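You operate a simulated robot arm through the tools that you are given. There is no shell and no other tool. Be economical: measure what you need, move in short steps, check, and stop when the job is done.

Carry out the task below with a simulated two-armed robot. There is one attempt and no reset: what you move stays moved.

## Task
Hold the tip jar, lock its lid knob and give it a trial shake.
Fine: seat one, mesh drawer in; run it two seconds or more, then press stop. Set down upright: clear tip jar.
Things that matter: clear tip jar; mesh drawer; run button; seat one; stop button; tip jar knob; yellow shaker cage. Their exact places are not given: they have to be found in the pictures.

The check looks at the end state, three seconds after you hand in, the way a careful person would. Anything else that was tipped, shoved, dropped, spilled or broken makes it a failure. Lids that push on must go on centred and level and be pressed home; caps that screw on are set level and turned clockwise until they are tight.

## Robot
Two 7-joint arms with fingered hands on one trunk, on a base that drives. Base frame: it is fixed to the floor where the robot stands at the start and does not move with it; the origin is under the middle of the robot, x ahead of it, y to its left, z up. Units: m, degrees, N and s.
The left shoulder is at the start at [0.042, 0.173, 1.305], the right one opposite. With the tool pointing down near the work surface each hand reaches from about 0.34 to 0.76 m from the robot's upright axis, wherever it stands, measured 20 degrees to its own side. Places, roughly: mesh drawer [0.7, -0.7, 1]; run button [0.5, -0.5, 0.9]; seat one [0.7, -0.6, 1]; stop button [0.5, -0.6, 0.9]; tip jar knob [0.7, -0.2, 1.1]; yellow shaker cage [0.8, -0.7, 1.2]. Payload 3.5 kg a hand.
Tool frame (each hand has its own): the origin (TCP) lies between the finger pads and is the grasp point; the fingertips stand 0.03 m ahead of it; z points along the fingers, y is the line along which they close. The gripper opens to 0.104 m. The gripper's body begins 0.035 m behind the TCP. The gripper is a hand of 3 fingers: y runs from the thumb to the fingers, the wrist lies at [-0.015, -0.104, -0.178] in the tool frame, and closing takes about 1.5 s.
Orientation is that of the tool frame in the base frame, as [roll, pitch, yaw] about the fixed x, y, z axes, in that order (R = Rz(yaw) Ry(pitch) Rx(roll)). With the fingers straight down and the wrist toward the robot, the tool's x, y and z point along [0, 1, 0], [1, 0, 0] and [0, 0, -1] of the base frame.

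## Interface
- The arms move only by the tool arm_command. It takes "left_moves", "right_moves" or both (then of equal length, played together; a hand with none holds still); each is a list of rows, each a list of 6 numbers: the shift along the base's x, y, z in m, then the turn, a rotation vector about the base's x, y, z in degrees. In form: [[dx, dy, dz, wx, wy, wz], ...]. A call has 1 to 12 rows; each row shifts and turns the commanded pose from where the row before left it. "left_gripper" and "right_gripper" are, for a hand that has rows, the closure, from 0 (fully open) to 1 (shut), set as the call begins (left out, the last holds). Each row takes 0.2 s and may step no farther than 0.05 m and 8.6 degrees from the row before; otherwise, or with a gripper value out of range, the whole call is refused. Where a pose cannot be reached the arm comes as near as it can. A force on the tool above 60 N (or 10 N above the force at the start of the call, whichever is more), or a blocked arm, ends the call early, and 0.2 s more pass. Each finger travels about 0.072 m/s and halts on what it meets, pressing with about 28 N; the grip force reading is that of the motor and also rises with nothing between the fingers. The clock runs only during rows and for 0.2 s after the last one: add rows that do not move to give the fingers time. It gives the time, the measured TCP pose, the force on the tool (base axes), the opening and the grip force at its end, in the units of the frame above (readings bear some noise), with the torque about the TCP (base axes, N m) and any sound that the robot's microphone picked up.
- Cameras (640 x 400 px; columns grow to the right, rows downward): "scene" is now at [0.1137, -0.0573, 1.5036]; the picture's right is [-0.61, -0.79, 0.00], its down [-0.26, 0.20, -0.95] and it looks along [0.75, -0.58, -0.32] (base axes); focal length 256 px, centre (320, 200). "left" rides on the left gripper at [-0.064, -0.094, -0.117] in its tool frame; the picture's right is [-0.72, -0.33, 0.61], its down [0.64, -0.65, 0.40] and it looks along [0.27, 0.68, 0.68] (tool axes); focal length 238 px, centre (320, 200). "right" rides on the right gripper at [0.064, -0.094, -0.117] in its tool frame; the picture's right is [-0.72, 0.33, -0.61], its down [-0.64, -0.65, 0.40] and it looks along [-0.27, 0.68, 0.68] (tool axes); focal length 238 px, centre (320, 200).
- get_image(camera): a new picture of that camera. It takes no simulated time.
- slide_trunk(by): slides the trunk up (or, below 0, down) by that many m; the arms and the scene camera ride with it, the base frame stays. It gives what a move gives, with no picture.
- base_move(legs): drives the robot by 1 to 6 legs, each [ahead, left, turn to the left] in m, m and degrees, along the robot's own axes; the way and the turn of a leg run together, so that a leg with both is an arc; at most 1.5 m and 180 degrees a leg. The arms and the cameras ride along, it lands a little off, and it stops where it bumps. It gives what a move gives.
- curl_fingers(index, middle, thumb_bend, thumb_turn, hand): sets how far each is bent, from 0 (flat) to 1 (curled in); at 0.3 the hand is open as for a grip, at 0.7 the pads meet at the TCP. One left out holds its place. A second passes; each finger stops where it meets its share of the squeeze, and holds until it gets a number again. A gripper value or a shape takes the hand back. It gives what a move gives, with no picture; readings hold the bend of each and the force on the fingers (four entries, about 0 where the hand has none), thumb and palm. thumb_turn goes from beside the hand (0) to across from the fingers (1), as for a grip.
- set_grasp(shape, hand): the hand has 3 fingers and takes this shape, open, in about a second: jaw (thumb against the fingers, like two jaws); tri (thumb and two fingers); tip (a fingertip pinch); poke (one finger out to press); point (the index stretched); flat (the hand flat); cup (the hand cupped); fist (a fist). The gripper value then closes the fingers along that shape, each until it touches; the sizes above hold for jaw. It gives what a move gives, with no picture.
- pan_tilt(pan, tilt): turns the head with the scene camera to pan (to the left, within 86 degrees either way) and tilt (down, from -29 to 69), counted from straight ahead of the robot. It gives what a move gives.
- pixel_to_xyz(camera, pixels): for up to 12 pixels [column, row] of the newest picture of that camera ("zoom" is the newest enlarged one), the place [x, y, z] in the base frame of the surface seen there, good to about 0.002 m. It takes no simulated time.
- enlarge(camera, box): a new picture of the part [left, top, right, bottom] of that camera's present view, enlarged. It takes no simulated time.
- hand_in(): hands the job in; it is judged then, once.

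Go step by step. Measure first, check grasps and placings, and put right what went wrong. The budget is 80 turns and 78 pictures, counting those below and the enlarged ones. Unless the task says otherwise, let go and move clear before handing in, and close with one line.

The tools are called after "Request:" as a command line: name --argument value ..., lists and objects as JSON in quotes. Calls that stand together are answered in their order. arm_command: Moves the arms, as the interface text tells. Its arguments: {"type":"object","properties":{"left_moves":{"type":"array"},"left_gripper":{"type":"number"},"right_moves":{"type":"array"},"right_gripper":{"type":"number"}},"required":[]} The other tools are called the same way: slide_trunk (by) slides the trunk up or down; set_grasp (shape, hand) gives the hand a shape; curl_fingers (index, middle, thumb_bend, thumb_turn, hand) moves the fingers one by one; base_move (legs) drives the base; pan_tilt (pan, tilt) turns the head that bears the scene camera; get_image (camera) takes a picture; pixel_to_xyz (camera, pixels) gives the place of the surface under pixels of a picture; enlarge (camera, box) takes an enlarged picture of a part of a camera's view; hand_in () hands the job in.

At the start:

```text
t: 0.0
left_tcp_pos: [0.3394, -0.0684, 1.4149]
left_ee_rot: [-179.9, 0.0, 90.0]
left_contact_force: [0.6, -0.5, 0.1]
left_moment: [0.0, -0.02, 0.03]
left_grip_width: 0.1036
left_grasp_force: 0.1
left_shape: jaw
left_bend: [0.3, 0.3, 0.3, 0.98]
left_finger forces: [0.0, 0.0, 0.0, 0.0, 0.0, 0.1]
right_tcp_pos: [0.3873, -0.4149, 1.4277]
right_ee_rot: [-180.0, 0.0, 90.0]
right_contact_force: [0.6, -0.3, -0.1]
right_moment: [-0.01, 0.01, -0.03]
right_grip_width: 0.1036
right_grasp_force: 0.1
right_shape: jaw
right_bend: [0.3, 0.3, 0.3, 0.98]
right_finger forces: [0.1, 0.0, 0.0, 0.1, 0.0, 0.0]
trunk travel left (down, up): [-0.4, 0.354]
robot x, y, heading: [0.0004, -0.0006, -0.1]
head pan, tilt: [-37.8, 19.0]
```

scene: 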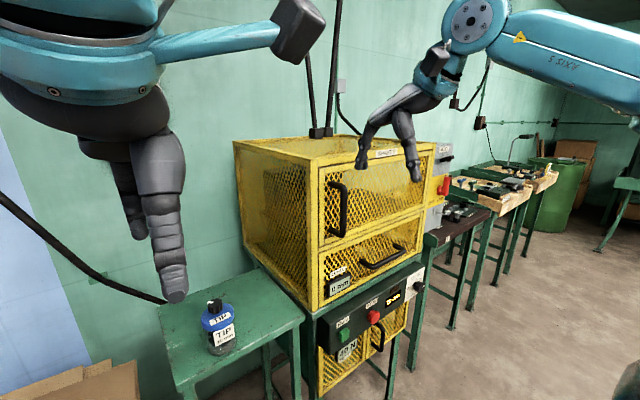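
right: 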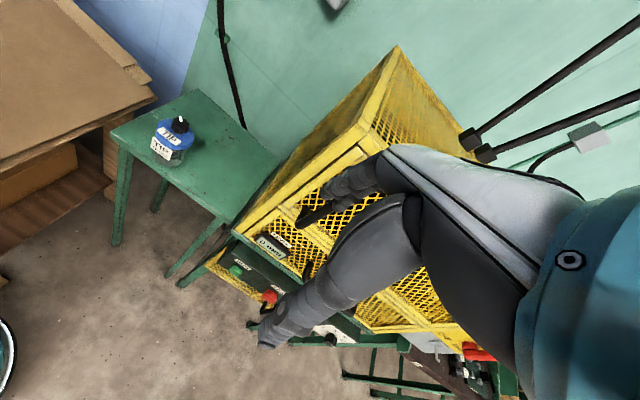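
left: 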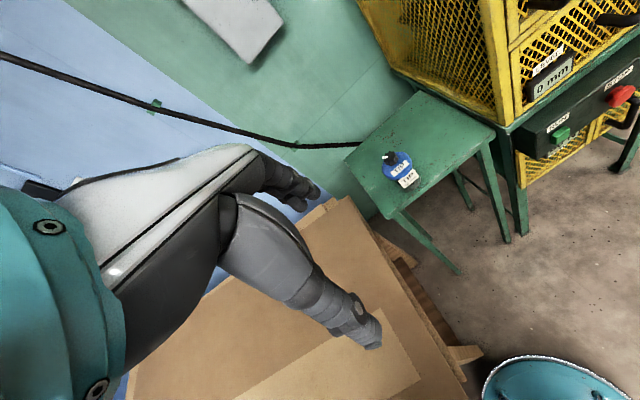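

The scene picture shows the tip jar near (217,330) and the shaker with its panel near (370,310). I'll enlarge both to read the labels.

Request:
enlarge --camera "scene" --box '[300, 220, 460, 370]'

Request:
enlarge --camera "scene" --box '[300, 130, 480, 250]'

Request:
enlarge --camera "scene" --box '[170, 280, 270, 370]'

Request:
pixel_to_xyz --camera "scene" --pixels '[[345, 336], [375, 316], [380, 258], [340, 286], [214, 303], [222, 345], [340, 210], [180, 310], [320, 308], [430, 262]]'

```text
2.67 times, centred on (380, 295) of scene
```

zoom: 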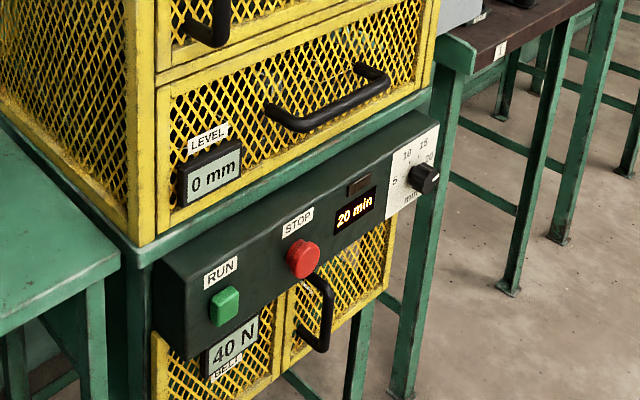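

```text
3.33 times, centred on (390, 190) of scene
```

zoom: 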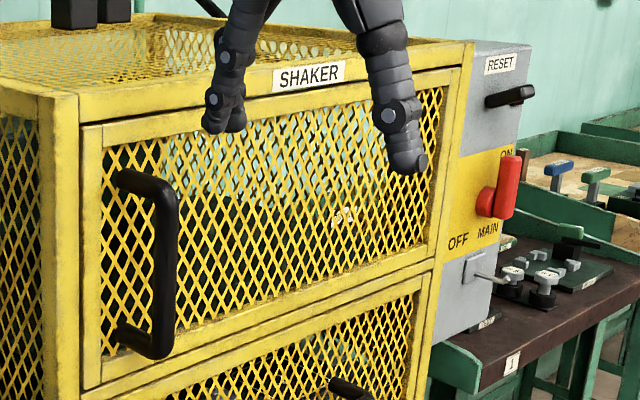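

```text
4.44 times, centred on (220, 325) of scene
```

zoom: 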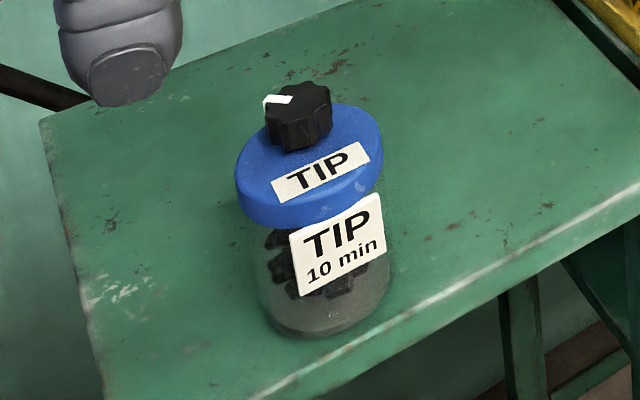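

```text
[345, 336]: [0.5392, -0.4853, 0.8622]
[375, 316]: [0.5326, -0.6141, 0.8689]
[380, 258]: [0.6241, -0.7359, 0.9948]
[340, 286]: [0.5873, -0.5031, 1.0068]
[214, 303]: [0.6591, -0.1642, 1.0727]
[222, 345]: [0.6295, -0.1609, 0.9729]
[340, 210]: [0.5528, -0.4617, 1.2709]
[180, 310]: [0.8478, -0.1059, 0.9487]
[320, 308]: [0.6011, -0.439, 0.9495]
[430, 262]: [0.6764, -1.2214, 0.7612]
```

The jar's knob has a white pointer and the lid is at about z 1.05. I'll aim the head at the jar for measuring, and enlarge the main switch.

Request:
pan_tilt --pan -20 --tilt 40

Request:
get_image --camera "scene"

```text
t: 0.8
left_tcp_pos: [0.3409, -0.0685, 1.4147]
left_ee_rot: [179.9, 0.1, 90.0]
left_contact_force: [0.1, 0.4, -0.7]
left_moment: [0.01, 0.0, -0.01]
left_grip_width: 0.1035
left_grasp_force: 0.1
left_shape: jaw
left_bend: [0.3, 0.3, 0.3, 0.98]
left_finger forces: [0.1, 0.0, 0.1, 0.1, 0.0, 0.0]
right_tcp_pos: [0.3873, -0.4142, 1.4273]
right_ee_rot: [-179.9, 0.0, 90.0]
right_contact_force: [0.4, 0.1, 0.3]
right_moment: [0.03, 0.04, 0.01]
right_grip_width: 0.1036
right_grasp_force: 0.0
right_shape: jaw
right_bend: [0.3, 0.3, 0.3, 0.98]
right_finger forces: [0.0, 0.0, 0.0, 0.0, 0.0, 0.0]
trunk travel left (down, up): [-0.4, 0.354]
robot x, y, heading: [0.0016, 0.0024, -0.1]
head pan, tilt: [-20.0, 40.0]
```

```text
71 pictures are left
```

scene: 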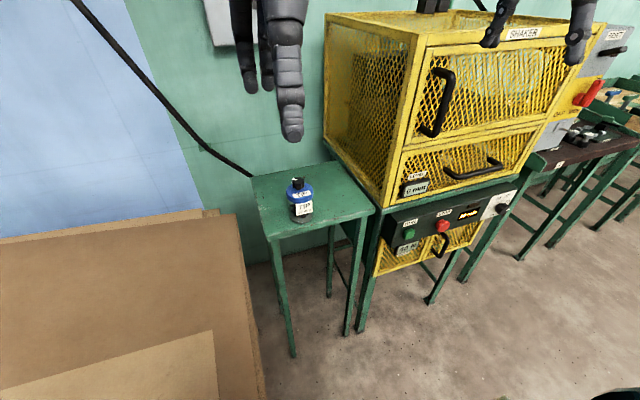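

Request:
enlarge --camera "scene" --box '[268, 168, 332, 228]'

Request:
pixel_to_xyz --camera "scene" --pixels '[[298, 180], [290, 190], [300, 190], [311, 190], [293, 205], [312, 205], [302, 219], [275, 220], [350, 205], [280, 180], [335, 180]]'

```text
6.67 times, centred on (300, 198) of scene
```

zoom: 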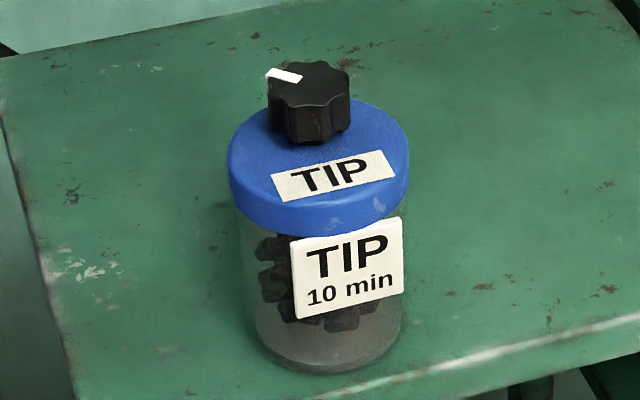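

```text
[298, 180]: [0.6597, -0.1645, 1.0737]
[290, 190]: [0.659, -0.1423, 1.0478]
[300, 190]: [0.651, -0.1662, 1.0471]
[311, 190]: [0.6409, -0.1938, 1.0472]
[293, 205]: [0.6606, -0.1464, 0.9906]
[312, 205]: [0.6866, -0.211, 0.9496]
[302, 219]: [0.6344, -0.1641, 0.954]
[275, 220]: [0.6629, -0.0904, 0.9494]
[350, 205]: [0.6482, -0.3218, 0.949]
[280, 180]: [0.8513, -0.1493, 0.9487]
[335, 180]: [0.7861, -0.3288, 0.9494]
```

I'll take fine jar dimensions from the enlarged picture.

Request:
pixel_to_xyz --camera "zoom" --pixels '[[310, 75], [274, 85], [345, 85], [272, 105], [235, 150], [403, 150], [320, 225], [245, 270], [400, 310], [320, 370], [330, 345], [290, 110]]'

Request:
pixel_to_xyz --camera "scene" --pixels '[[409, 234], [443, 225], [470, 168], [415, 186], [445, 170], [497, 160], [401, 202], [386, 205], [520, 178], [416, 34], [327, 14], [325, 150]]'

Request:
enlarge --camera "scene" --box '[370, 130, 530, 270]'

```text
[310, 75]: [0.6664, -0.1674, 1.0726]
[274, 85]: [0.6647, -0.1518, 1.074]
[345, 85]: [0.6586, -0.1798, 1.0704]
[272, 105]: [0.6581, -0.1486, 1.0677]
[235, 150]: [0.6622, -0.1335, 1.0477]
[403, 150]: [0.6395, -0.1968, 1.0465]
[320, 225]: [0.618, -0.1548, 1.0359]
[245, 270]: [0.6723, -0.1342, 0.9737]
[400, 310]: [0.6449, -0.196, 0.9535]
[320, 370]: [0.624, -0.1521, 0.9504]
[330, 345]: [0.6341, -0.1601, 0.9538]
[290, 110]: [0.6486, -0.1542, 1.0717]
```

```text
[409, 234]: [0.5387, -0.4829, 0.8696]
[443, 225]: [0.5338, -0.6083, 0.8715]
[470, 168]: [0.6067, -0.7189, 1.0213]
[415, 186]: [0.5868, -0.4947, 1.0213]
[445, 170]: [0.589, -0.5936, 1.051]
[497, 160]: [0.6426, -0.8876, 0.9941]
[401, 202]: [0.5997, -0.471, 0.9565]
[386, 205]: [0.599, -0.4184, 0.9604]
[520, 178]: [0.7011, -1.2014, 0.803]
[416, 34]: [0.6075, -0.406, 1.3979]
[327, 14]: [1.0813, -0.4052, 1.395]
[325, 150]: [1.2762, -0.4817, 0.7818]
```

```text
2.86 times, centred on (450, 200) of scene
```

zoom: 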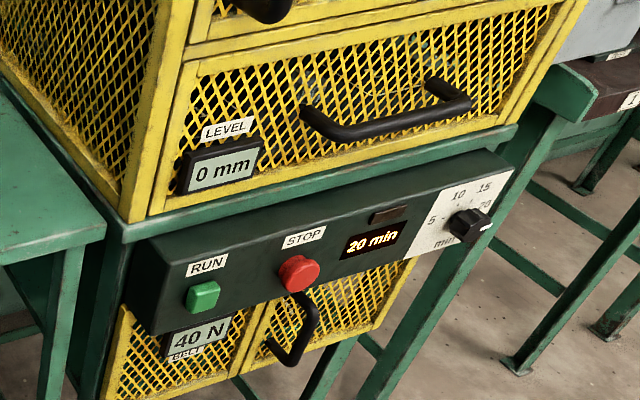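

The jar's centre is about (0.657,-0.165), with the lid top at 1.047 and the knob top at 1.073; the drawer's handle is near (0.59,-0.66,1.03). I'll drive right so that both the jar and the drawer are within reach, then look at the drawer and handle.

Request:
base_move --legs '[[0, -0.42, 0]]'

Request:
pan_tilt --pan -15 --tilt 40

Request:
get_image --camera "scene"

```text
t: 3.5
left_tcp_pos: [0.3426, -0.5032, 1.4145]
left_ee_rot: [-180.0, -0.1, 90.7]
left_contact_force: [0.1, -0.5, -0.7]
left_moment: [0.03, -0.02, 0.03]
left_grip_width: 0.1034
left_grasp_force: 0.1
left_shape: jaw
left_bend: [0.3, 0.3, 0.3, 0.98]
left_finger forces: [0.0, 0.0, 0.1, 0.0, 0.0, 0.0]
right_tcp_pos: [0.3941, -0.8488, 1.4279]
right_ee_rot: [-180.0, -0.1, 90.5]
right_contact_force: [0.9, 0.1, 0.7]
right_moment: [0.03, -0.02, -0.02]
right_grip_width: 0.1037
right_grasp_force: 0.0
right_shape: jaw
right_bend: [0.3, 0.3, 0.3, 0.98]
right_finger forces: [0.0, 0.1, 0.1, 0.0, 0.0, 0.0]
trunk travel left (down, up): [-0.4, 0.354]
robot x, y, heading: [-0.0011, -0.4353, 0.7]
head pan, tilt: [-20.0, 40.0]
```

```text
t: 4.2
left_tcp_pos: [0.3414, -0.503, 1.4146]
left_ee_rot: [-180.0, 0.0, 90.6]
left_contact_force: [-0.2, 0.2, 0.4]
left_moment: [0.02, 0.03, 0.02]
left_grip_width: 0.1037
left_grasp_force: 0.0
left_shape: jaw
left_bend: [0.3, 0.3, 0.3, 0.98]
left_finger forces: [0.0, 0.0, 0.1, 0.1, 0.2, 0.0]
right_tcp_pos: [0.3924, -0.8488, 1.4285]
right_ee_rot: [180.0, 0.0, 90.5]
right_contact_force: [0.7, -0.9, -0.2]
right_moment: [0.0, -0.02, 0.02]
right_grip_width: 0.1037
right_grasp_force: 0.0
right_shape: jaw
right_bend: [0.3, 0.3, 0.3, 0.98]
right_finger forces: [0.1, 0.0, 0.0, 0.1, 0.0, 0.0]
trunk travel left (down, up): [-0.4, 0.354]
robot x, y, heading: [0.0024, -0.4336, 0.5]
head pan, tilt: [-15.0, 40.0]
```

```text
68 pictures are left
```

scene: 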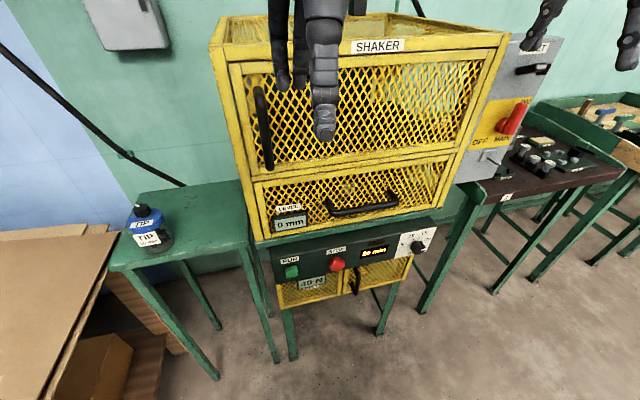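

Request:
enlarge --camera "scene" --box '[250, 150, 460, 280]'

Request:
pixel_to_xyz --camera "scene" --pixels '[[362, 209], [335, 213], [390, 204], [329, 203], [395, 193], [265, 180], [445, 160], [440, 208], [265, 235], [291, 272], [337, 264], [486, 157]]'

Request:
enlarge --camera "scene" --box '[440, 20, 560, 180]'

```text
3.05 times, centred on (355, 215) of scene
```

zoom: 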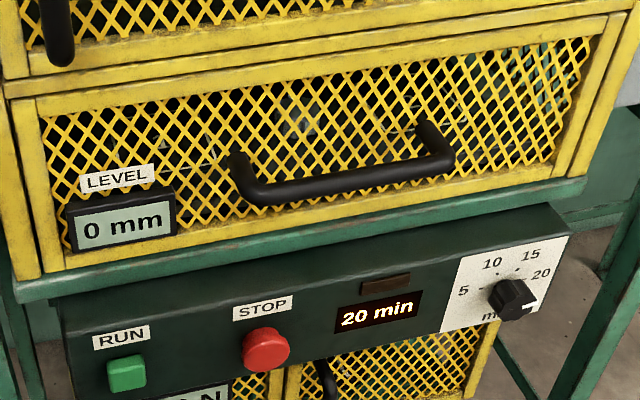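

```text
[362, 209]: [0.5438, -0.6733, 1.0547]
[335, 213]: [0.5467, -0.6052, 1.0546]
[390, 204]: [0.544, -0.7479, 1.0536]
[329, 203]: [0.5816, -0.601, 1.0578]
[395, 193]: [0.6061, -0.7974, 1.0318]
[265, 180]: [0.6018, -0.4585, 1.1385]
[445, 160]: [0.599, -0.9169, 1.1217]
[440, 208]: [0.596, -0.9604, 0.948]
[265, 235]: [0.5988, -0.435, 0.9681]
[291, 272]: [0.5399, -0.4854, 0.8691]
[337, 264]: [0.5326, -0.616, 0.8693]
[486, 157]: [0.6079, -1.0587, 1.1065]
```

```text
2.50 times, centred on (500, 100) of scene
```

zoom: 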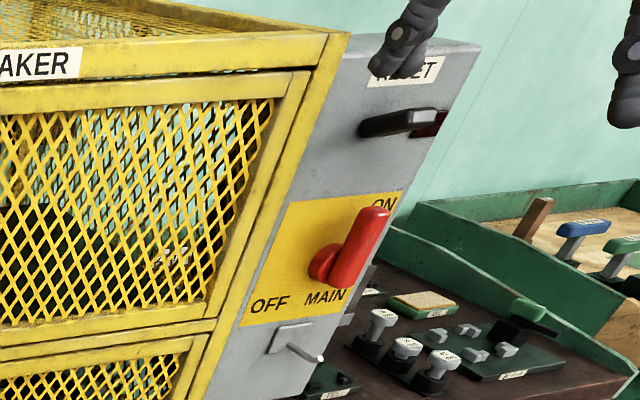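

The main switch is ON, and the drawer handle bar runs from y -0.605 to -0.75 at about x 0.55, z 1.047. I'll bring the right hand in front of it, tilted 45 degrees and half closed.

Request:
arm_command --right_moves '[[0.0097, 0.0217, -0.0373, 0, -5.625, 0], [0.0097, 0.0217, -0.0373, 0, -5.625, 0], [0.0097, 0.0217, -0.0373, 0, -5.625, 0], [0.0097, 0.0217, -0.0373, 0, -5.625, 0], [0.0097, 0.0217, -0.0373, 0, -5.625, 0], [0.0097, 0.0217, -0.0373, 0, -5.625, 0], [0.0097, 0.0217, -0.0373, 0, -5.625, 0], [0.0097, 0.0217, -0.0373, 0, -5.625, 0], [0, 0, 0, 0, 0, 0]]' --right_gripper 0.4

Request:
get_image --camera "scene"

Request:
get_image --camera "right"

```text
t: 6.2
left_tcp_pos: [0.3418, -0.5043, 1.4169]
left_ee_rot: [180.0, -0.1, 90.5]
left_contact_force: [-0.7, -0.2, -0.1]
left_moment: [0.02, -0.04, -0.01]
left_grip_width: 0.1036
left_grasp_force: 0.1
left_shape: jaw
left_bend: [0.3, 0.3, 0.3, 0.98]
left_finger forces: [0.0, 0.1, 0.0, 0.0, 0.2, 0.0]
right_tcp_pos: [0.4851, -0.6867, 1.2707]
right_ee_rot: [136.6, 0.4, 90.3]
right_contact_force: [-0.7, -1.2, 0.2]
right_moment: [0.02, 0.01, 0.04]
right_grip_width: 0.0623
right_grasp_force: 0.0
right_shape: jaw
right_bend: [0.29, 0.41, 0.65, 1.0]
right_finger forces: [0.1, 0.0, 0.1, 0.0, 0.0, 0.1]
right hand out of reach, approached as far as the arm can: row 6, 7, 8
trunk travel left (down, up): [-0.4, 0.354]
robot x, y, heading: [0.0032, -0.4359, 0.4]
head pan, tilt: [-15.0, 40.0]
```

```text
65 pictures are left
```

scene: 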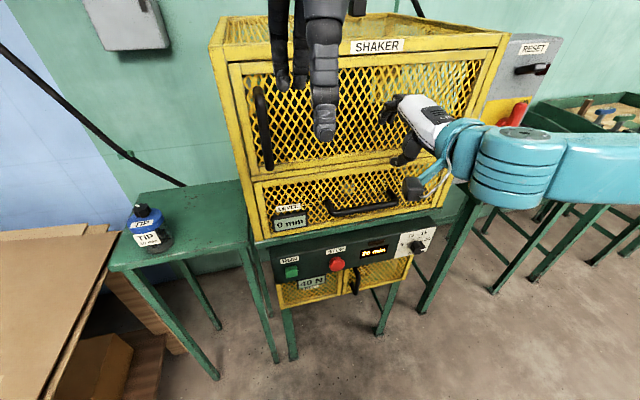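

```text
64 pictures are left
```

right: 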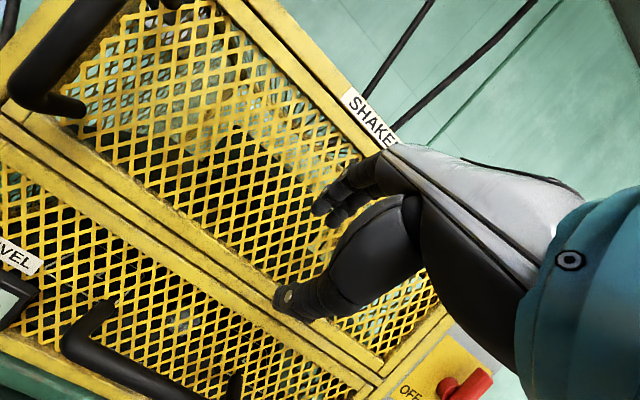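

The right hand stopped short at z 1.27 because it reached the arm's limit there. Lowering the trunk 0.15 m should give it the range.

Request:
slide_trunk --by -0.15

Request:
arm_command --right_moves '[[0, 0, 0, 0, 0, 0]]'

Request:
get_image --camera "scene"

```text
t: 7.9
left_tcp_pos: [0.3416, -0.5034, 1.2654]
left_ee_rot: [179.9, -0.1, 90.5]
left_contact_force: [-0.2, 0.1, -0.3]
left_moment: [-0.03, 0.02, 0.02]
left_grip_width: 0.1037
left_grasp_force: 0.0
left_shape: jaw
left_bend: [0.3, 0.3, 0.3, 0.98]
left_finger forces: [0.0, 0.0, 0.2, 0.1, 0.0, 0.0]
right_tcp_pos: [0.5182, -0.6864, 1.0718]
right_ee_rot: [142.9, 0.3, 90.5]
right_contact_force: [0.2, -0.1, 0.0]
right_moment: [-0.03, 0.0, -0.04]
right_grip_width: 0.0626
right_grasp_force: 0.1
right_shape: jaw
right_bend: [0.29, 0.41, 0.65, 1.0]
right_finger forces: [0.1, 0.0, 0.0, 0.0, 0.1, 0.1]
trunk travel left (down, up): [-0.25, 0.504]
robot x, y, heading: [0.0006, -0.4401, 0.5]
head pan, tilt: [-15.0, 40.0]
```

```text
t: 8.3
left_tcp_pos: [0.3425, -0.5031, 1.2654]
left_ee_rot: [180.0, 0.0, 90.7]
left_contact_force: [0.0, -0.4, 0.0]
left_moment: [0.0, 0.01, -0.01]
left_grip_width: 0.1037
left_grasp_force: 0.1
left_shape: jaw
left_bend: [0.3, 0.3, 0.3, 0.98]
left_finger forces: [0.0, 0.0, 0.1, 0.0, 0.0, 0.0]
right_tcp_pos: [0.5194, -0.6861, 1.0719]
right_ee_rot: [142.9, 0.4, 90.4]
right_contact_force: [-0.3, -0.9, -0.2]
right_moment: [0.02, -0.02, 0.01]
right_grip_width: 0.0625
right_grasp_force: 0.1
right_shape: jaw
right_bend: [0.29, 0.41, 0.65, 1.0]
right_finger forces: [0.0, 0.0, 0.0, 0.0, 0.1, 0.1]
trunk travel left (down, up): [-0.25, 0.504]
robot x, y, heading: [0.0001, -0.4355, 0.6]
head pan, tilt: [-15.0, 40.0]
```

```text
63 pictures are left
```

scene: 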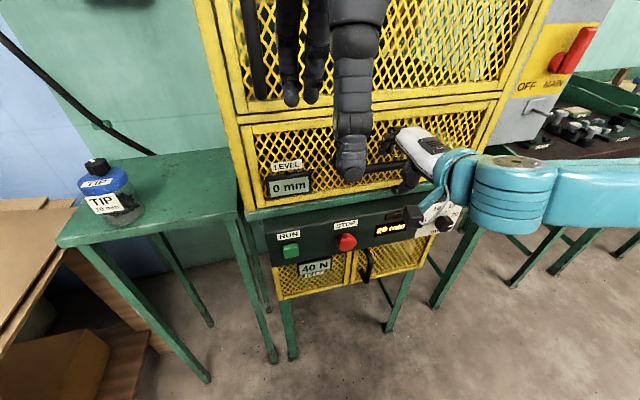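

The hand is at (0.519,-0.686,1.072), so the bar should lie between its fingers and thumb. I'll check with the right camera.

Request:
get_image --camera "right"

Request:
enlarge --camera "scene" --box '[320, 110, 480, 210]'

```text
62 pictures are left
```

right: 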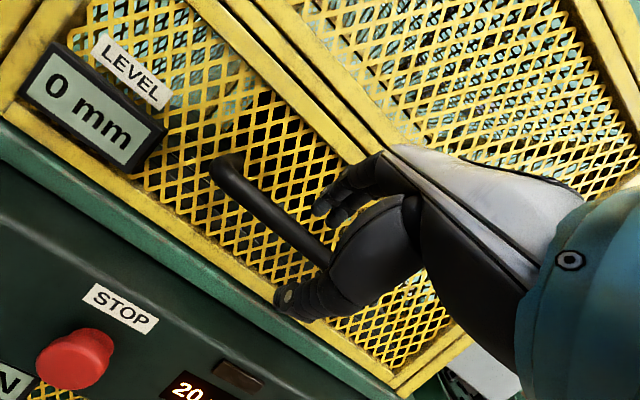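

```text
4.00 times, centred on (400, 160) of scene
```

zoom: 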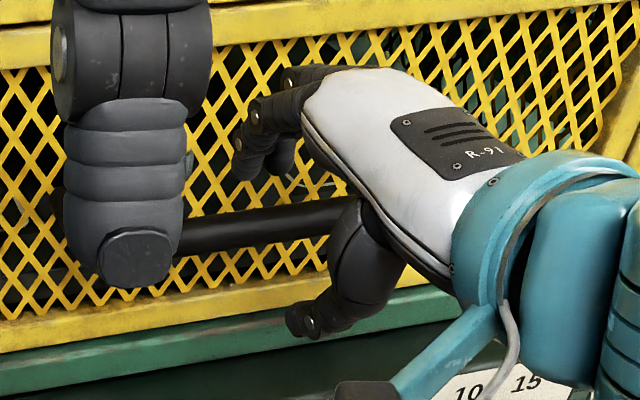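

The bar at zoom (270,225) runs between the fingers and thumb. I'll move in a little and close.

Request:
arm_command --right_moves '[[0.011, 0, -0.008, 0, 0, 0], [0.01, 0, -0.008, 0, 0, 0], [0, 0, 0, 0, 0, 0]]'

Request:
arm_command --right_moves '[[0, 0, 0, 0, 0, 0], [0, 0, 0, 0, 0, 0], [0, 0, 0, 0, 0, 0], [0, 0, 0, 0, 0, 0], [0, 0, 0, 0, 0, 0], [0, 0, 0, 0, 0, 0]]' --right_gripper 1

Request:
get_image --camera "right"

```text
t: 9.1
left_tcp_pos: [0.3425, -0.504, 1.2656]
left_ee_rot: [179.9, -0.1, 90.7]
left_contact_force: [-0.1, -1.0, -0.3]
left_moment: [-0.01, 0.02, -0.02]
left_grip_width: 0.1034
left_grasp_force: 0.1
left_shape: jaw
left_bend: [0.3, 0.3, 0.3, 0.98]
left_finger forces: [0.0, 0.0, 0.1, 0.0, 0.0, 0.0]
right_tcp_pos: [0.5414, -0.6864, 1.0684]
right_ee_rot: [143.3, 0.4, 90.5]
right_contact_force: [0.1, 0.6, 0.3]
right_moment: [-0.02, 0.01, 0.02]
right_grip_width: 0.0623
right_grasp_force: 0.1
right_shape: jaw
right_bend: [0.29, 0.41, 0.65, 1.0]
right_finger forces: [0.1, 0.0, 0.1, 0.0, 0.1, 0.1]
right hand out of reach, approached as far as the arm can: row 1, 2
trunk travel left (down, up): [-0.25, 0.504]
robot x, y, heading: [0.0043, -0.4369, 0.4]
head pan, tilt: [-15.0, 40.0]
```

```text
t: 10.5
left_tcp_pos: [0.3436, -0.5027, 1.2648]
left_ee_rot: [180.0, -0.1, 90.6]
left_contact_force: [-0.2, -0.7, -0.5]
left_moment: [-0.03, 0.01, 0.01]
left_grip_width: 0.1038
left_grasp_force: 0.0
left_shape: jaw
left_bend: [0.3, 0.3, 0.3, 0.98]
left_finger forces: [0.0, 0.0, 0.1, 0.1, 0.0, 0.0]
right_tcp_pos: [0.5426, -0.6863, 1.0668]
right_ee_rot: [143.5, 0.4, 90.5]
right_contact_force: [1.6, -0.1, -4.1]
right_moment: [-0.02, 0.01, -0.01]
right_grip_width: 0.0123
right_grasp_force: 28.0
right_shape: jaw
right_bend: [0.72, 0.66, 0.74, 1.0]
right_finger forces: [15.8, 8.3, 0.1, 0.0, 25.6, 0.0]
trunk travel left (down, up): [-0.25, 0.504]
robot x, y, heading: [0.0053, -0.4338, 0.6]
head pan, tilt: [-15.0, 40.0]
```

```text
60 pictures are left
```

right: 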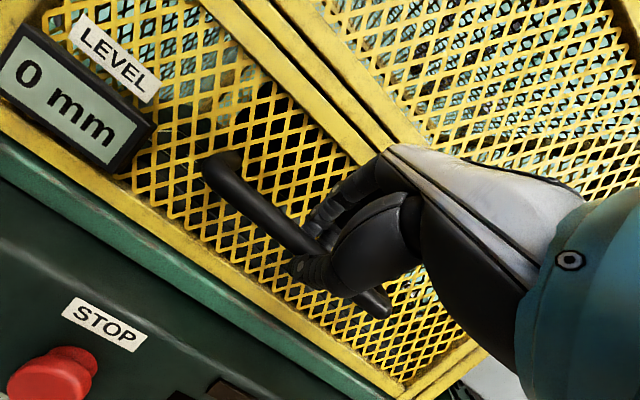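

The fingers grip the bar at 28 N, opening 0.012. I'll pull the drawer straight out by 0.1 m and check.

Request:
arm_command --right_moves '[[-0.02, 0, 0, 0, 0, 0], [-0.02, 0, 0, 0, 0, 0], [-0.02, 0, 0, 0, 0, 0], [-0.02, 0, 0, 0, 0, 0], [-0.02, 0, 0, 0, 0, 0]]'

Request:
get_image --camera "scene"

```text
t: 11.7
left_tcp_pos: [0.3443, -0.5011, 1.2646]
left_ee_rot: [-179.9, 0.2, 90.6]
left_contact_force: [0.1, 0.0, -0.3]
left_moment: [-0.02, 0.01, 0.01]
left_grip_width: 0.1036
left_grasp_force: 0.0
left_shape: jaw
left_bend: [0.3, 0.3, 0.3, 0.98]
left_finger forces: [0.0, 0.0, 0.0, 0.1, 0.0, 0.0]
right_tcp_pos: [0.5102, -0.6932, 1.0694]
right_ee_rot: [143.3, 0.5, 90.8]
right_contact_force: [-2.6, 22.1, -15.8]
right_moment: [0.23, 0.22, 0.33]
right_grip_width: 0.0114
right_grasp_force: 27.8
right_shape: jaw
right_bend: [0.72, 0.71, 0.73, 0.99]
right_finger forces: [12.8, 6.4, 0.0, 0.1, 31.2, 0.0]
right hand out of reach, approached as far as the arm can: row 2, 3, 4, 5
trunk travel left (down, up): [-0.25, 0.504]
robot x, y, heading: [0.0021, -0.4365, 0.8]
head pan, tilt: [-15.0, 40.0]
```

```text
59 pictures are left
```

scene: 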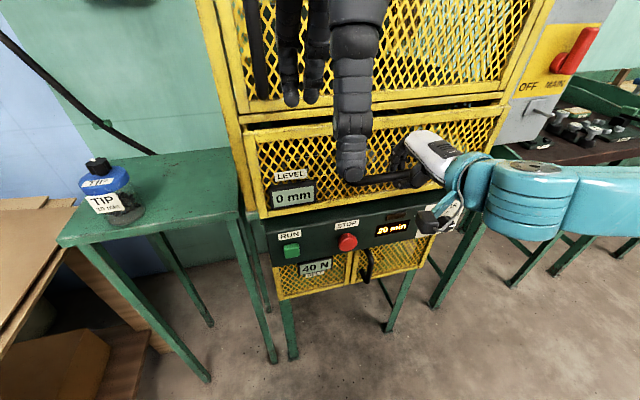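

The drawer slides, but the arm can't fold back any further. I'll pull it with the base instead.

Request:
base_move --legs '[[-0.15, 0, 0]]'

Request:
get_image --camera "scene"

```text
t: 13.1
left_tcp_pos: [0.1969, -0.5025, 1.2649]
left_ee_rot: [-180.0, 0.2, 90.4]
left_contact_force: [0.0, -0.1, 1.2]
left_moment: [-0.03, -0.02, 0.04]
left_grip_width: 0.1035
left_grasp_force: 0.0
left_shape: jaw
left_bend: [0.3, 0.3, 0.3, 0.98]
left_finger forces: [0.0, 0.0, 0.0, 0.1, 0.0, 0.0]
right_tcp_pos: [0.3623, -0.6968, 1.0725]
right_ee_rot: [142.9, 0.5, 90.6]
right_contact_force: [1.5, 23.7, -13.5]
right_moment: [0.29, 0.07, 0.36]
right_grip_width: 0.0118
right_grasp_force: 28.2
right_shape: jaw
right_bend: [0.72, 0.71, 0.73, 0.97]
right_finger forces: [14.2, 6.5, 0.0, 0.0, 27.6, 0.0]
trunk travel left (down, up): [-0.25, 0.504]
robot x, y, heading: [-0.142, -0.4435, 0.2]
head pan, tilt: [-15.0, 40.0]
```

```text
58 pictures are left
```

scene: 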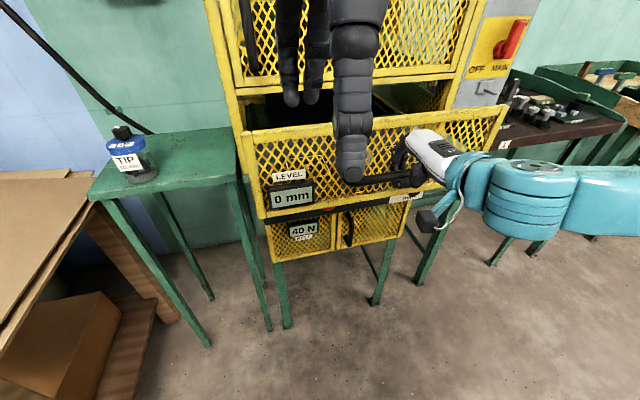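

The drawer is out about 0.18 m. I'll pull it 0.1 m more and look in with the left hand camera.

Request:
base_move --legs '[[-0.1, 0, 0]]'

Request:
get_image --camera "left"

Request:
get_image --camera "scene"

```text
t: 14.2
left_tcp_pos: [0.0958, -0.503, 1.2645]
left_ee_rot: [-179.9, 0.1, 90.4]
left_contact_force: [-0.4, 0.8, 0.5]
left_moment: [-0.01, 0.01, -0.01]
left_grip_width: 0.1035
left_grasp_force: 0.1
left_shape: jaw
left_bend: [0.3, 0.3, 0.3, 0.98]
left_finger forces: [0.1, 0.0, 0.0, 0.0, 0.0, 0.1]
right_tcp_pos: [0.2608, -0.6964, 1.0722]
right_ee_rot: [143.1, 0.4, 90.7]
right_contact_force: [1.6, 18.9, -10.9]
right_moment: [0.22, 0.07, 0.32]
right_grip_width: 0.0115
right_grasp_force: 27.7
right_shape: jaw
right_bend: [0.72, 0.71, 0.73, 0.97]
right_finger forces: [15.1, 7.2, 0.0, 0.1, 27.7, 0.0]
trunk travel left (down, up): [-0.25, 0.504]
robot x, y, heading: [-0.2498, -0.4387, 0.4]
head pan, tilt: [-15.0, 40.0]
```

```text
57 pictures are left
```

left: 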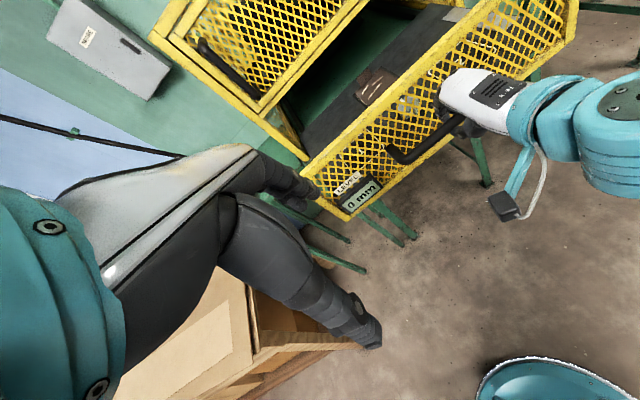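

```text
56 pictures are left
```

scene: 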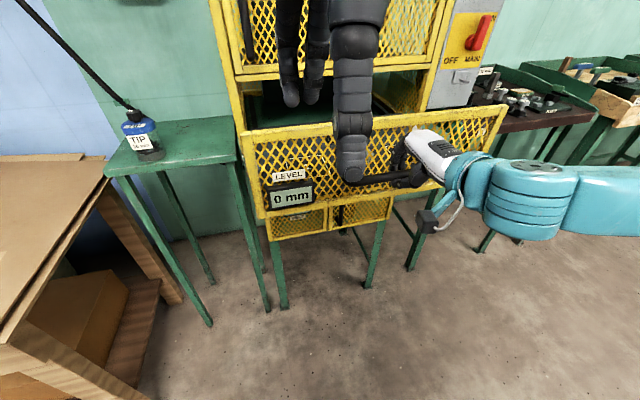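

The drawer is out by 0.28 m. I'll open the right hand and back it up clear of the bar.

Request:
arm_command --right_moves '[[0, 0, 0, 0, 0, 0], [0, 0, 0, 0, 0, 0], [0, 0, 0, 0, 0, 0], [0, 0, 0, 0, 0, 0], [0, 0, 0, 0, 0, 0]]' --right_gripper 0.4

Request:
arm_command --right_moves '[[-0.01, 0, 0.02, 0, 0, 0], [-0.01, 0, 0.02, 0, 0, 0], [-0.01, 0, 0.03, 0, 0, 0], [0, 0, 0.04, 0, 0, 0], [0, 0, 0.04, 0, 0, 0]]'

Request:
get_image --camera "right"

```text
t: 15.4
left_tcp_pos: [0.095, -0.507, 1.2646]
left_ee_rot: [180.0, -0.1, 90.4]
left_contact_force: [-0.3, 0.6, -1.2]
left_moment: [-0.01, -0.02, 0.02]
left_grip_width: 0.1035
left_grasp_force: 0.0
left_shape: jaw
left_bend: [0.3, 0.3, 0.3, 0.98]
left_finger forces: [0.0, 0.1, 0.1, 0.0, 0.1, 0.0]
right_tcp_pos: [0.2602, -0.6977, 1.0708]
right_ee_rot: [143.0, 0.2, 90.8]
right_contact_force: [-0.4, 0.8, -0.1]
right_moment: [0.04, 0.0, 0.0]
right_grip_width: 0.0618
right_grasp_force: 0.0
right_shape: jaw
right_bend: [0.29, 0.41, 0.65, 1.0]
right_finger forces: [0.0, 0.0, 0.0, 0.0, 0.0, 0.0]
trunk travel left (down, up): [-0.25, 0.504]
robot x, y, heading: [-0.2445, -0.4402, 0.4]
head pan, tilt: [-15.0, 40.0]
```

```text
t: 16.6
left_tcp_pos: [0.0953, -0.5045, 1.2655]
left_ee_rot: [179.9, 0.1, 90.4]
left_contact_force: [0.3, 0.1, -0.5]
left_moment: [-0.02, -0.01, 0.05]
left_grip_width: 0.1036
left_grasp_force: 0.0
left_shape: jaw
left_bend: [0.3, 0.3, 0.3, 0.98]
left_finger forces: [0.0, 0.0, 0.0, 0.0, 0.0, 0.0]
right_tcp_pos: [0.2476, -0.7004, 1.2241]
right_ee_rot: [143.1, 0.2, 90.9]
right_contact_force: [-0.3, 0.5, 0.7]
right_moment: [-0.02, -0.01, 0.01]
right_grip_width: 0.0623
right_grasp_force: 0.2
right_shape: jaw
right_bend: [0.29, 0.41, 0.65, 1.0]
right_finger forces: [0.1, 0.0, 0.0, 0.0, 0.0, 0.1]
right hand out of reach, approached as far as the arm can: row 1, 2, 3
trunk travel left (down, up): [-0.25, 0.504]
robot x, y, heading: [-0.2429, -0.4425, 0.3]
head pan, tilt: [-15.0, 40.0]
```

```text
55 pictures are left
```

right: 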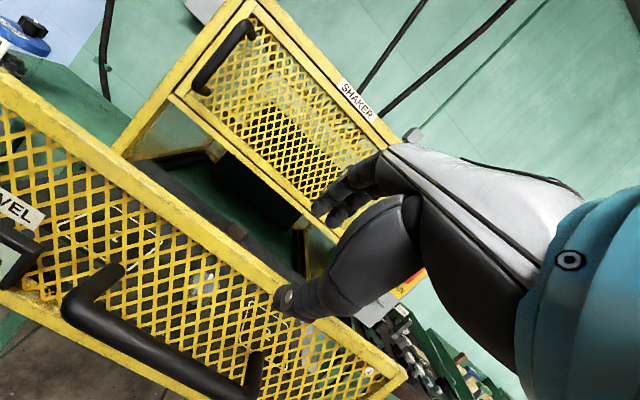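

The hand is clear of the bar. I'll raise the trunk to look down into the open drawer.

Request:
slide_trunk --by 0.4

Request:
pan_tilt --pan -14 --tilt 50

Request:
get_image --camera "scene"

```text
t: 20.5
left_tcp_pos: [0.0951, -0.5068, 1.6646]
left_ee_rot: [180.0, 0.0, 90.3]
left_contact_force: [-0.5, 0.0, -0.6]
left_moment: [0.05, -0.01, 0.02]
left_grip_width: 0.1037
left_grasp_force: 0.0
left_shape: jaw
left_bend: [0.3, 0.3, 0.3, 0.98]
left_finger forces: [0.1, 0.1, 0.0, 0.1, 0.0, 0.0]
right_tcp_pos: [0.2488, -0.7006, 1.6242]
right_ee_rot: [143.0, 0.2, 90.8]
right_contact_force: [0.0, -0.4, -0.3]
right_moment: [0.01, -0.02, 0.04]
right_grip_width: 0.0622
right_grasp_force: 0.0
right_shape: jaw
right_bend: [0.29, 0.41, 0.65, 1.0]
right_finger forces: [0.0, 0.1, 0.0, 0.0, 0.1, 0.0]
trunk travel left (down, up): [-0.65, 0.104]
robot x, y, heading: [-0.2412, -0.4377, 0.2]
head pan, tilt: [-15.0, 40.0]
```

```text
t: 21.2
left_tcp_pos: [0.0943, -0.5054, 1.665]
left_ee_rot: [180.0, 0.0, 90.3]
left_contact_force: [0.2, 0.1, -0.2]
left_moment: [-0.02, -0.02, -0.02]
left_grip_width: 0.1036
left_grasp_force: 0.0
left_shape: jaw
left_bend: [0.3, 0.3, 0.3, 0.98]
left_finger forces: [0.0, 0.0, 0.0, 0.0, 0.0, 0.1]
right_tcp_pos: [0.2481, -0.7011, 1.6234]
right_ee_rot: [143.0, 0.2, 90.9]
right_contact_force: [0.0, -0.4, 0.3]
right_moment: [-0.02, -0.02, 0.02]
right_grip_width: 0.0623
right_grasp_force: 0.0
right_shape: jaw
right_bend: [0.29, 0.41, 0.65, 1.0]
right_finger forces: [0.1, 0.0, 0.1, 0.0, 0.0, 0.0]
trunk travel left (down, up): [-0.65, 0.104]
robot x, y, heading: [-0.244, -0.4421, 0.4]
head pan, tilt: [-14.0, 50.0]
```

```text
54 pictures are left
```

scene: 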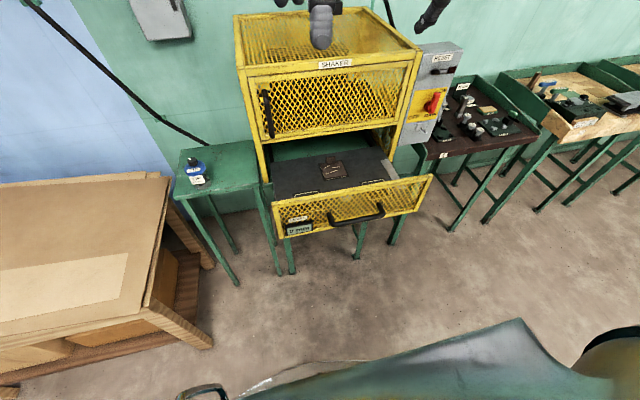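

Request:
enlarge --camera "scene" --box '[260, 130, 440, 240]'

Request:
enlarge --camera "scene" --box '[170, 145, 220, 195]'

```text
3.56 times, centred on (350, 185) of scene
```

zoom: 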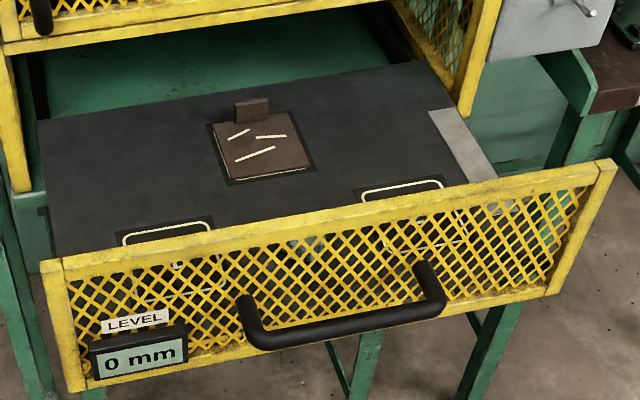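

```text
8.00 times, centred on (195, 170) of scene
```

zoom: 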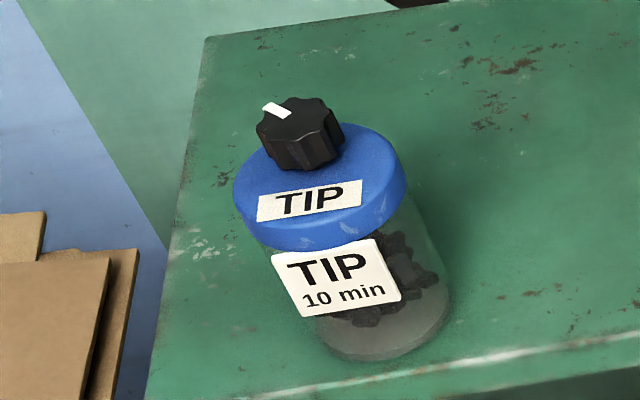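

The drawer deck has two white-outlined seats, near zoom (170,235) and (405,190), partly behind the mesh front. The right hand camera is higher and closer, so I'll look with that.

Request:
get_image --camera "right"

Request:
get_image --camera "left"

```text
51 pictures are left
```

right: 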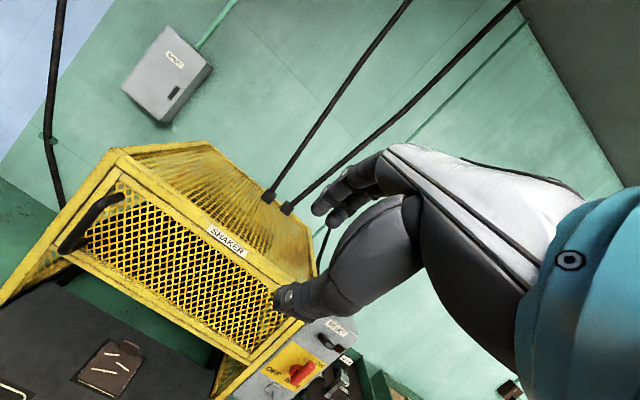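

```text
50 pictures are left
```

left: 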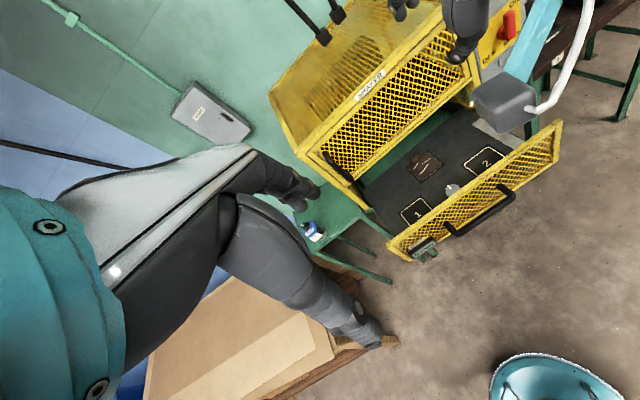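

The left camera shows seats "1" at (416,211) and "2" at (484,160). I'll measure them.

Request:
enlarge --camera "left" --box '[370, 120, 530, 260]'

Request:
pixel_to_xyz --camera "left" --pixels '[[417, 213], [402, 212], [423, 200], [411, 223], [430, 211], [452, 189], [425, 165], [485, 160], [370, 195], [395, 245], [535, 140], [465, 225]]'

```text
2.86 times, centred on (450, 190) of left
```

zoom: 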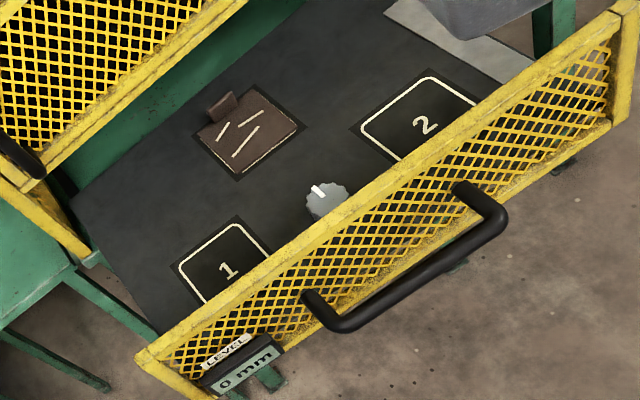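

```text
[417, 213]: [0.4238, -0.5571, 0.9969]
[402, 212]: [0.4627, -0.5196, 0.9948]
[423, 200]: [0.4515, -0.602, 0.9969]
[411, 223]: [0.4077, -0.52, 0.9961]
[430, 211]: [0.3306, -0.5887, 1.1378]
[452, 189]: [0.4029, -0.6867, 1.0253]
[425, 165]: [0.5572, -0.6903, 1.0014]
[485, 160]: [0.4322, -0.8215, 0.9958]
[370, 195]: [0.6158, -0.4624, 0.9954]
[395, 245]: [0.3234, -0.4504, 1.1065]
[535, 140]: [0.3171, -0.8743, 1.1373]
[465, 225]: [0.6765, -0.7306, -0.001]
```

Request:
pixel_to_xyz --camera "zoom" --pixels '[[180, 267], [237, 225], [203, 302], [269, 255], [228, 270], [326, 195], [362, 128], [430, 78], [424, 124], [220, 105], [300, 290], [150, 352]]'

```text
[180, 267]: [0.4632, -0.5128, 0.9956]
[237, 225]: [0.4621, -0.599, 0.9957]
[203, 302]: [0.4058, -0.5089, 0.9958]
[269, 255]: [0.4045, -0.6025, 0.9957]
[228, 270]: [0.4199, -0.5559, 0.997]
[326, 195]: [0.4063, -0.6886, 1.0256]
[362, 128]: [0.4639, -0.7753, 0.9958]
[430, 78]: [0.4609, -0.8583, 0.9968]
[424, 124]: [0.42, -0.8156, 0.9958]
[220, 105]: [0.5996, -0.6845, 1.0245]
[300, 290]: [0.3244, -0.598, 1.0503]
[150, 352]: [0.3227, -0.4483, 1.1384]
```

Seat one's centre is about (0.419,-0.556) on the deck at z 0.996. Next I need my own base footprint, to see how near the open drawer I can stand, plus the table's edges.

Request:
pixel_to_xyz --camera "scene" --pixels '[[450, 350], [520, 322], [280, 395], [200, 392], [550, 380], [178, 152], [186, 195], [258, 182], [255, 143], [160, 180], [190, 345], [20, 185]]'

```text
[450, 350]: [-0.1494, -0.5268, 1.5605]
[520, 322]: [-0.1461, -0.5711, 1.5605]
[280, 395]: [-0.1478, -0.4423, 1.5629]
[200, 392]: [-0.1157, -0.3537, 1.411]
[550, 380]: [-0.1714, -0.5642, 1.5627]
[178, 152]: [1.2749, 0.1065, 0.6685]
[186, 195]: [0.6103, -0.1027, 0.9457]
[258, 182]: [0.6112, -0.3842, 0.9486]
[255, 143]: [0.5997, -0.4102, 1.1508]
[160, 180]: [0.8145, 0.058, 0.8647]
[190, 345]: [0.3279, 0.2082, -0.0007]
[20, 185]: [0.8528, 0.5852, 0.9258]
```

Request:
pan_tilt --pan 0 --tilt 69

Request:
get_image --camera "scene"

```text
t: 22.0
left_tcp_pos: [0.0949, -0.5065, 1.6647]
left_ee_rot: [-180.0, 0.0, 90.5]
left_contact_force: [0.4, 0.0, -0.3]
left_moment: [0.02, 0.02, 0.03]
left_grip_width: 0.1039
left_grasp_force: 0.0
left_shape: jaw
left_bend: [0.3, 0.3, 0.3, 0.98]
left_finger forces: [0.0, 0.1, 0.0, 0.0, 0.1, 0.0]
right_tcp_pos: [0.2473, -0.7011, 1.6245]
right_ee_rot: [143.0, 0.2, 90.8]
right_contact_force: [0.7, -0.6, -0.3]
right_moment: [0.0, 0.02, 0.0]
right_grip_width: 0.0624
right_grasp_force: 0.0
right_shape: jaw
right_bend: [0.29, 0.41, 0.65, 1.0]
right_finger forces: [0.0, 0.0, 0.1, 0.0, 0.0, 0.1]
trunk travel left (down, up): [-0.65, 0.104]
robot x, y, heading: [-0.2463, -0.4404, 0.2]
head pan, tilt: [0.0, 68.8]
```

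```text
48 pictures are left
```

scene: 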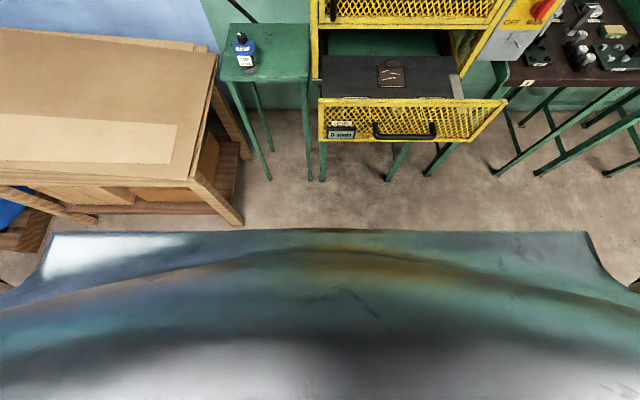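

Request:
pixel_to_xyz --camera "scene" --pixels '[[190, 178], [213, 58], [240, 222], [192, 48], [205, 200], [220, 100], [320, 228], [40, 280], [232, 78], [310, 78]]'

```text
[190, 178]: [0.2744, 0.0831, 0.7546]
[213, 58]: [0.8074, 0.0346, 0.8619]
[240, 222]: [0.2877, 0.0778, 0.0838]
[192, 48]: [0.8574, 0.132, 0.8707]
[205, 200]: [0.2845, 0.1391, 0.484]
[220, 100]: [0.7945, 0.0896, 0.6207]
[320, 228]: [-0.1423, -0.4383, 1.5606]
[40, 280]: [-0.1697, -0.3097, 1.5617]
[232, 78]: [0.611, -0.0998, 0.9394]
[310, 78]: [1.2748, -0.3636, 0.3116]
```

The base clears everything, and only the chest (front at about 0.1 m ahead) matters near the drawer. I'll drive to about (-0.02,-0.2), facing the jar, with the arms still high.

Request:
base_move --legs '[[0, 0.24, 0], [0.22, 0, 0]]'

Request:
pan_tilt --pan 2 --tilt 50

Request:
enlarge --camera "scene" --box '[200, 80, 440, 320]'

```text
t: 25.1
left_tcp_pos: [0.3095, -0.2623, 1.6664]
left_ee_rot: [180.0, 0.0, 90.2]
left_contact_force: [-0.4, 0.1, -0.5]
left_moment: [-0.03, 0.0, 0.04]
left_grip_width: 0.1037
left_grasp_force: 0.1
left_shape: jaw
left_bend: [0.3, 0.3, 0.3, 0.98]
left_finger forces: [0.0, 0.0, 0.0, 0.0, 0.0, 0.0]
right_tcp_pos: [0.4619, -0.4593, 1.6247]
right_ee_rot: [142.9, 0.3, 90.5]
right_contact_force: [0.6, -0.2, -0.7]
right_moment: [0.02, -0.02, -0.03]
right_grip_width: 0.0622
right_grasp_force: 0.0
right_shape: jaw
right_bend: [0.29, 0.41, 0.65, 1.0]
right_finger forces: [0.0, 0.0, 0.1, 0.0, 0.1, 0.0]
trunk travel left (down, up): [-0.65, 0.104]
robot x, y, heading: [-0.0284, -0.1932, 0.1]
head pan, tilt: [0.0, 68.8]
```

```text
t: 25.9
left_tcp_pos: [0.3115, -0.2628, 1.6668]
left_ee_rot: [-179.9, -0.1, 90.2]
left_contact_force: [-0.6, 0.8, 0.5]
left_moment: [0.02, -0.01, 0.01]
left_grip_width: 0.1037
left_grasp_force: 0.1
left_shape: jaw
left_bend: [0.3, 0.3, 0.3, 0.98]
left_finger forces: [0.1, 0.0, 0.0, 0.0, 0.0, 0.0]
right_tcp_pos: [0.4641, -0.4589, 1.6257]
right_ee_rot: [143.0, 0.2, 90.6]
right_contact_force: [0.6, 1.0, -0.6]
right_moment: [-0.01, -0.01, 0.01]
right_grip_width: 0.062
right_grasp_force: 0.1
right_shape: jaw
right_bend: [0.29, 0.41, 0.65, 1.0]
right_finger forces: [0.0, 0.0, 0.0, 0.1, 0.0, 0.0]
trunk travel left (down, up): [-0.65, 0.104]
robot x, y, heading: [-0.0293, -0.1943, 0.0]
head pan, tilt: [2.0, 50.0]
```

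```text
1.67 times, centred on (320, 200) of scene
```

zoom: 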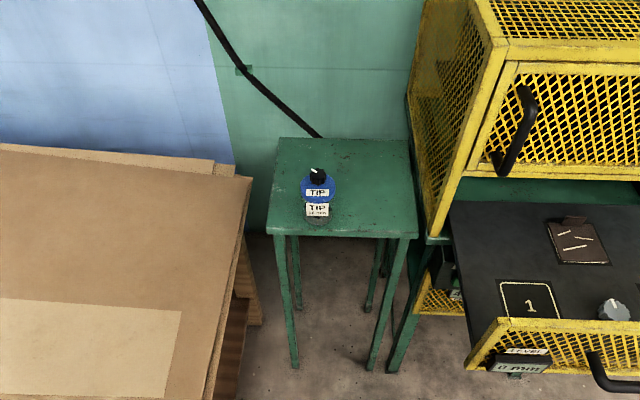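

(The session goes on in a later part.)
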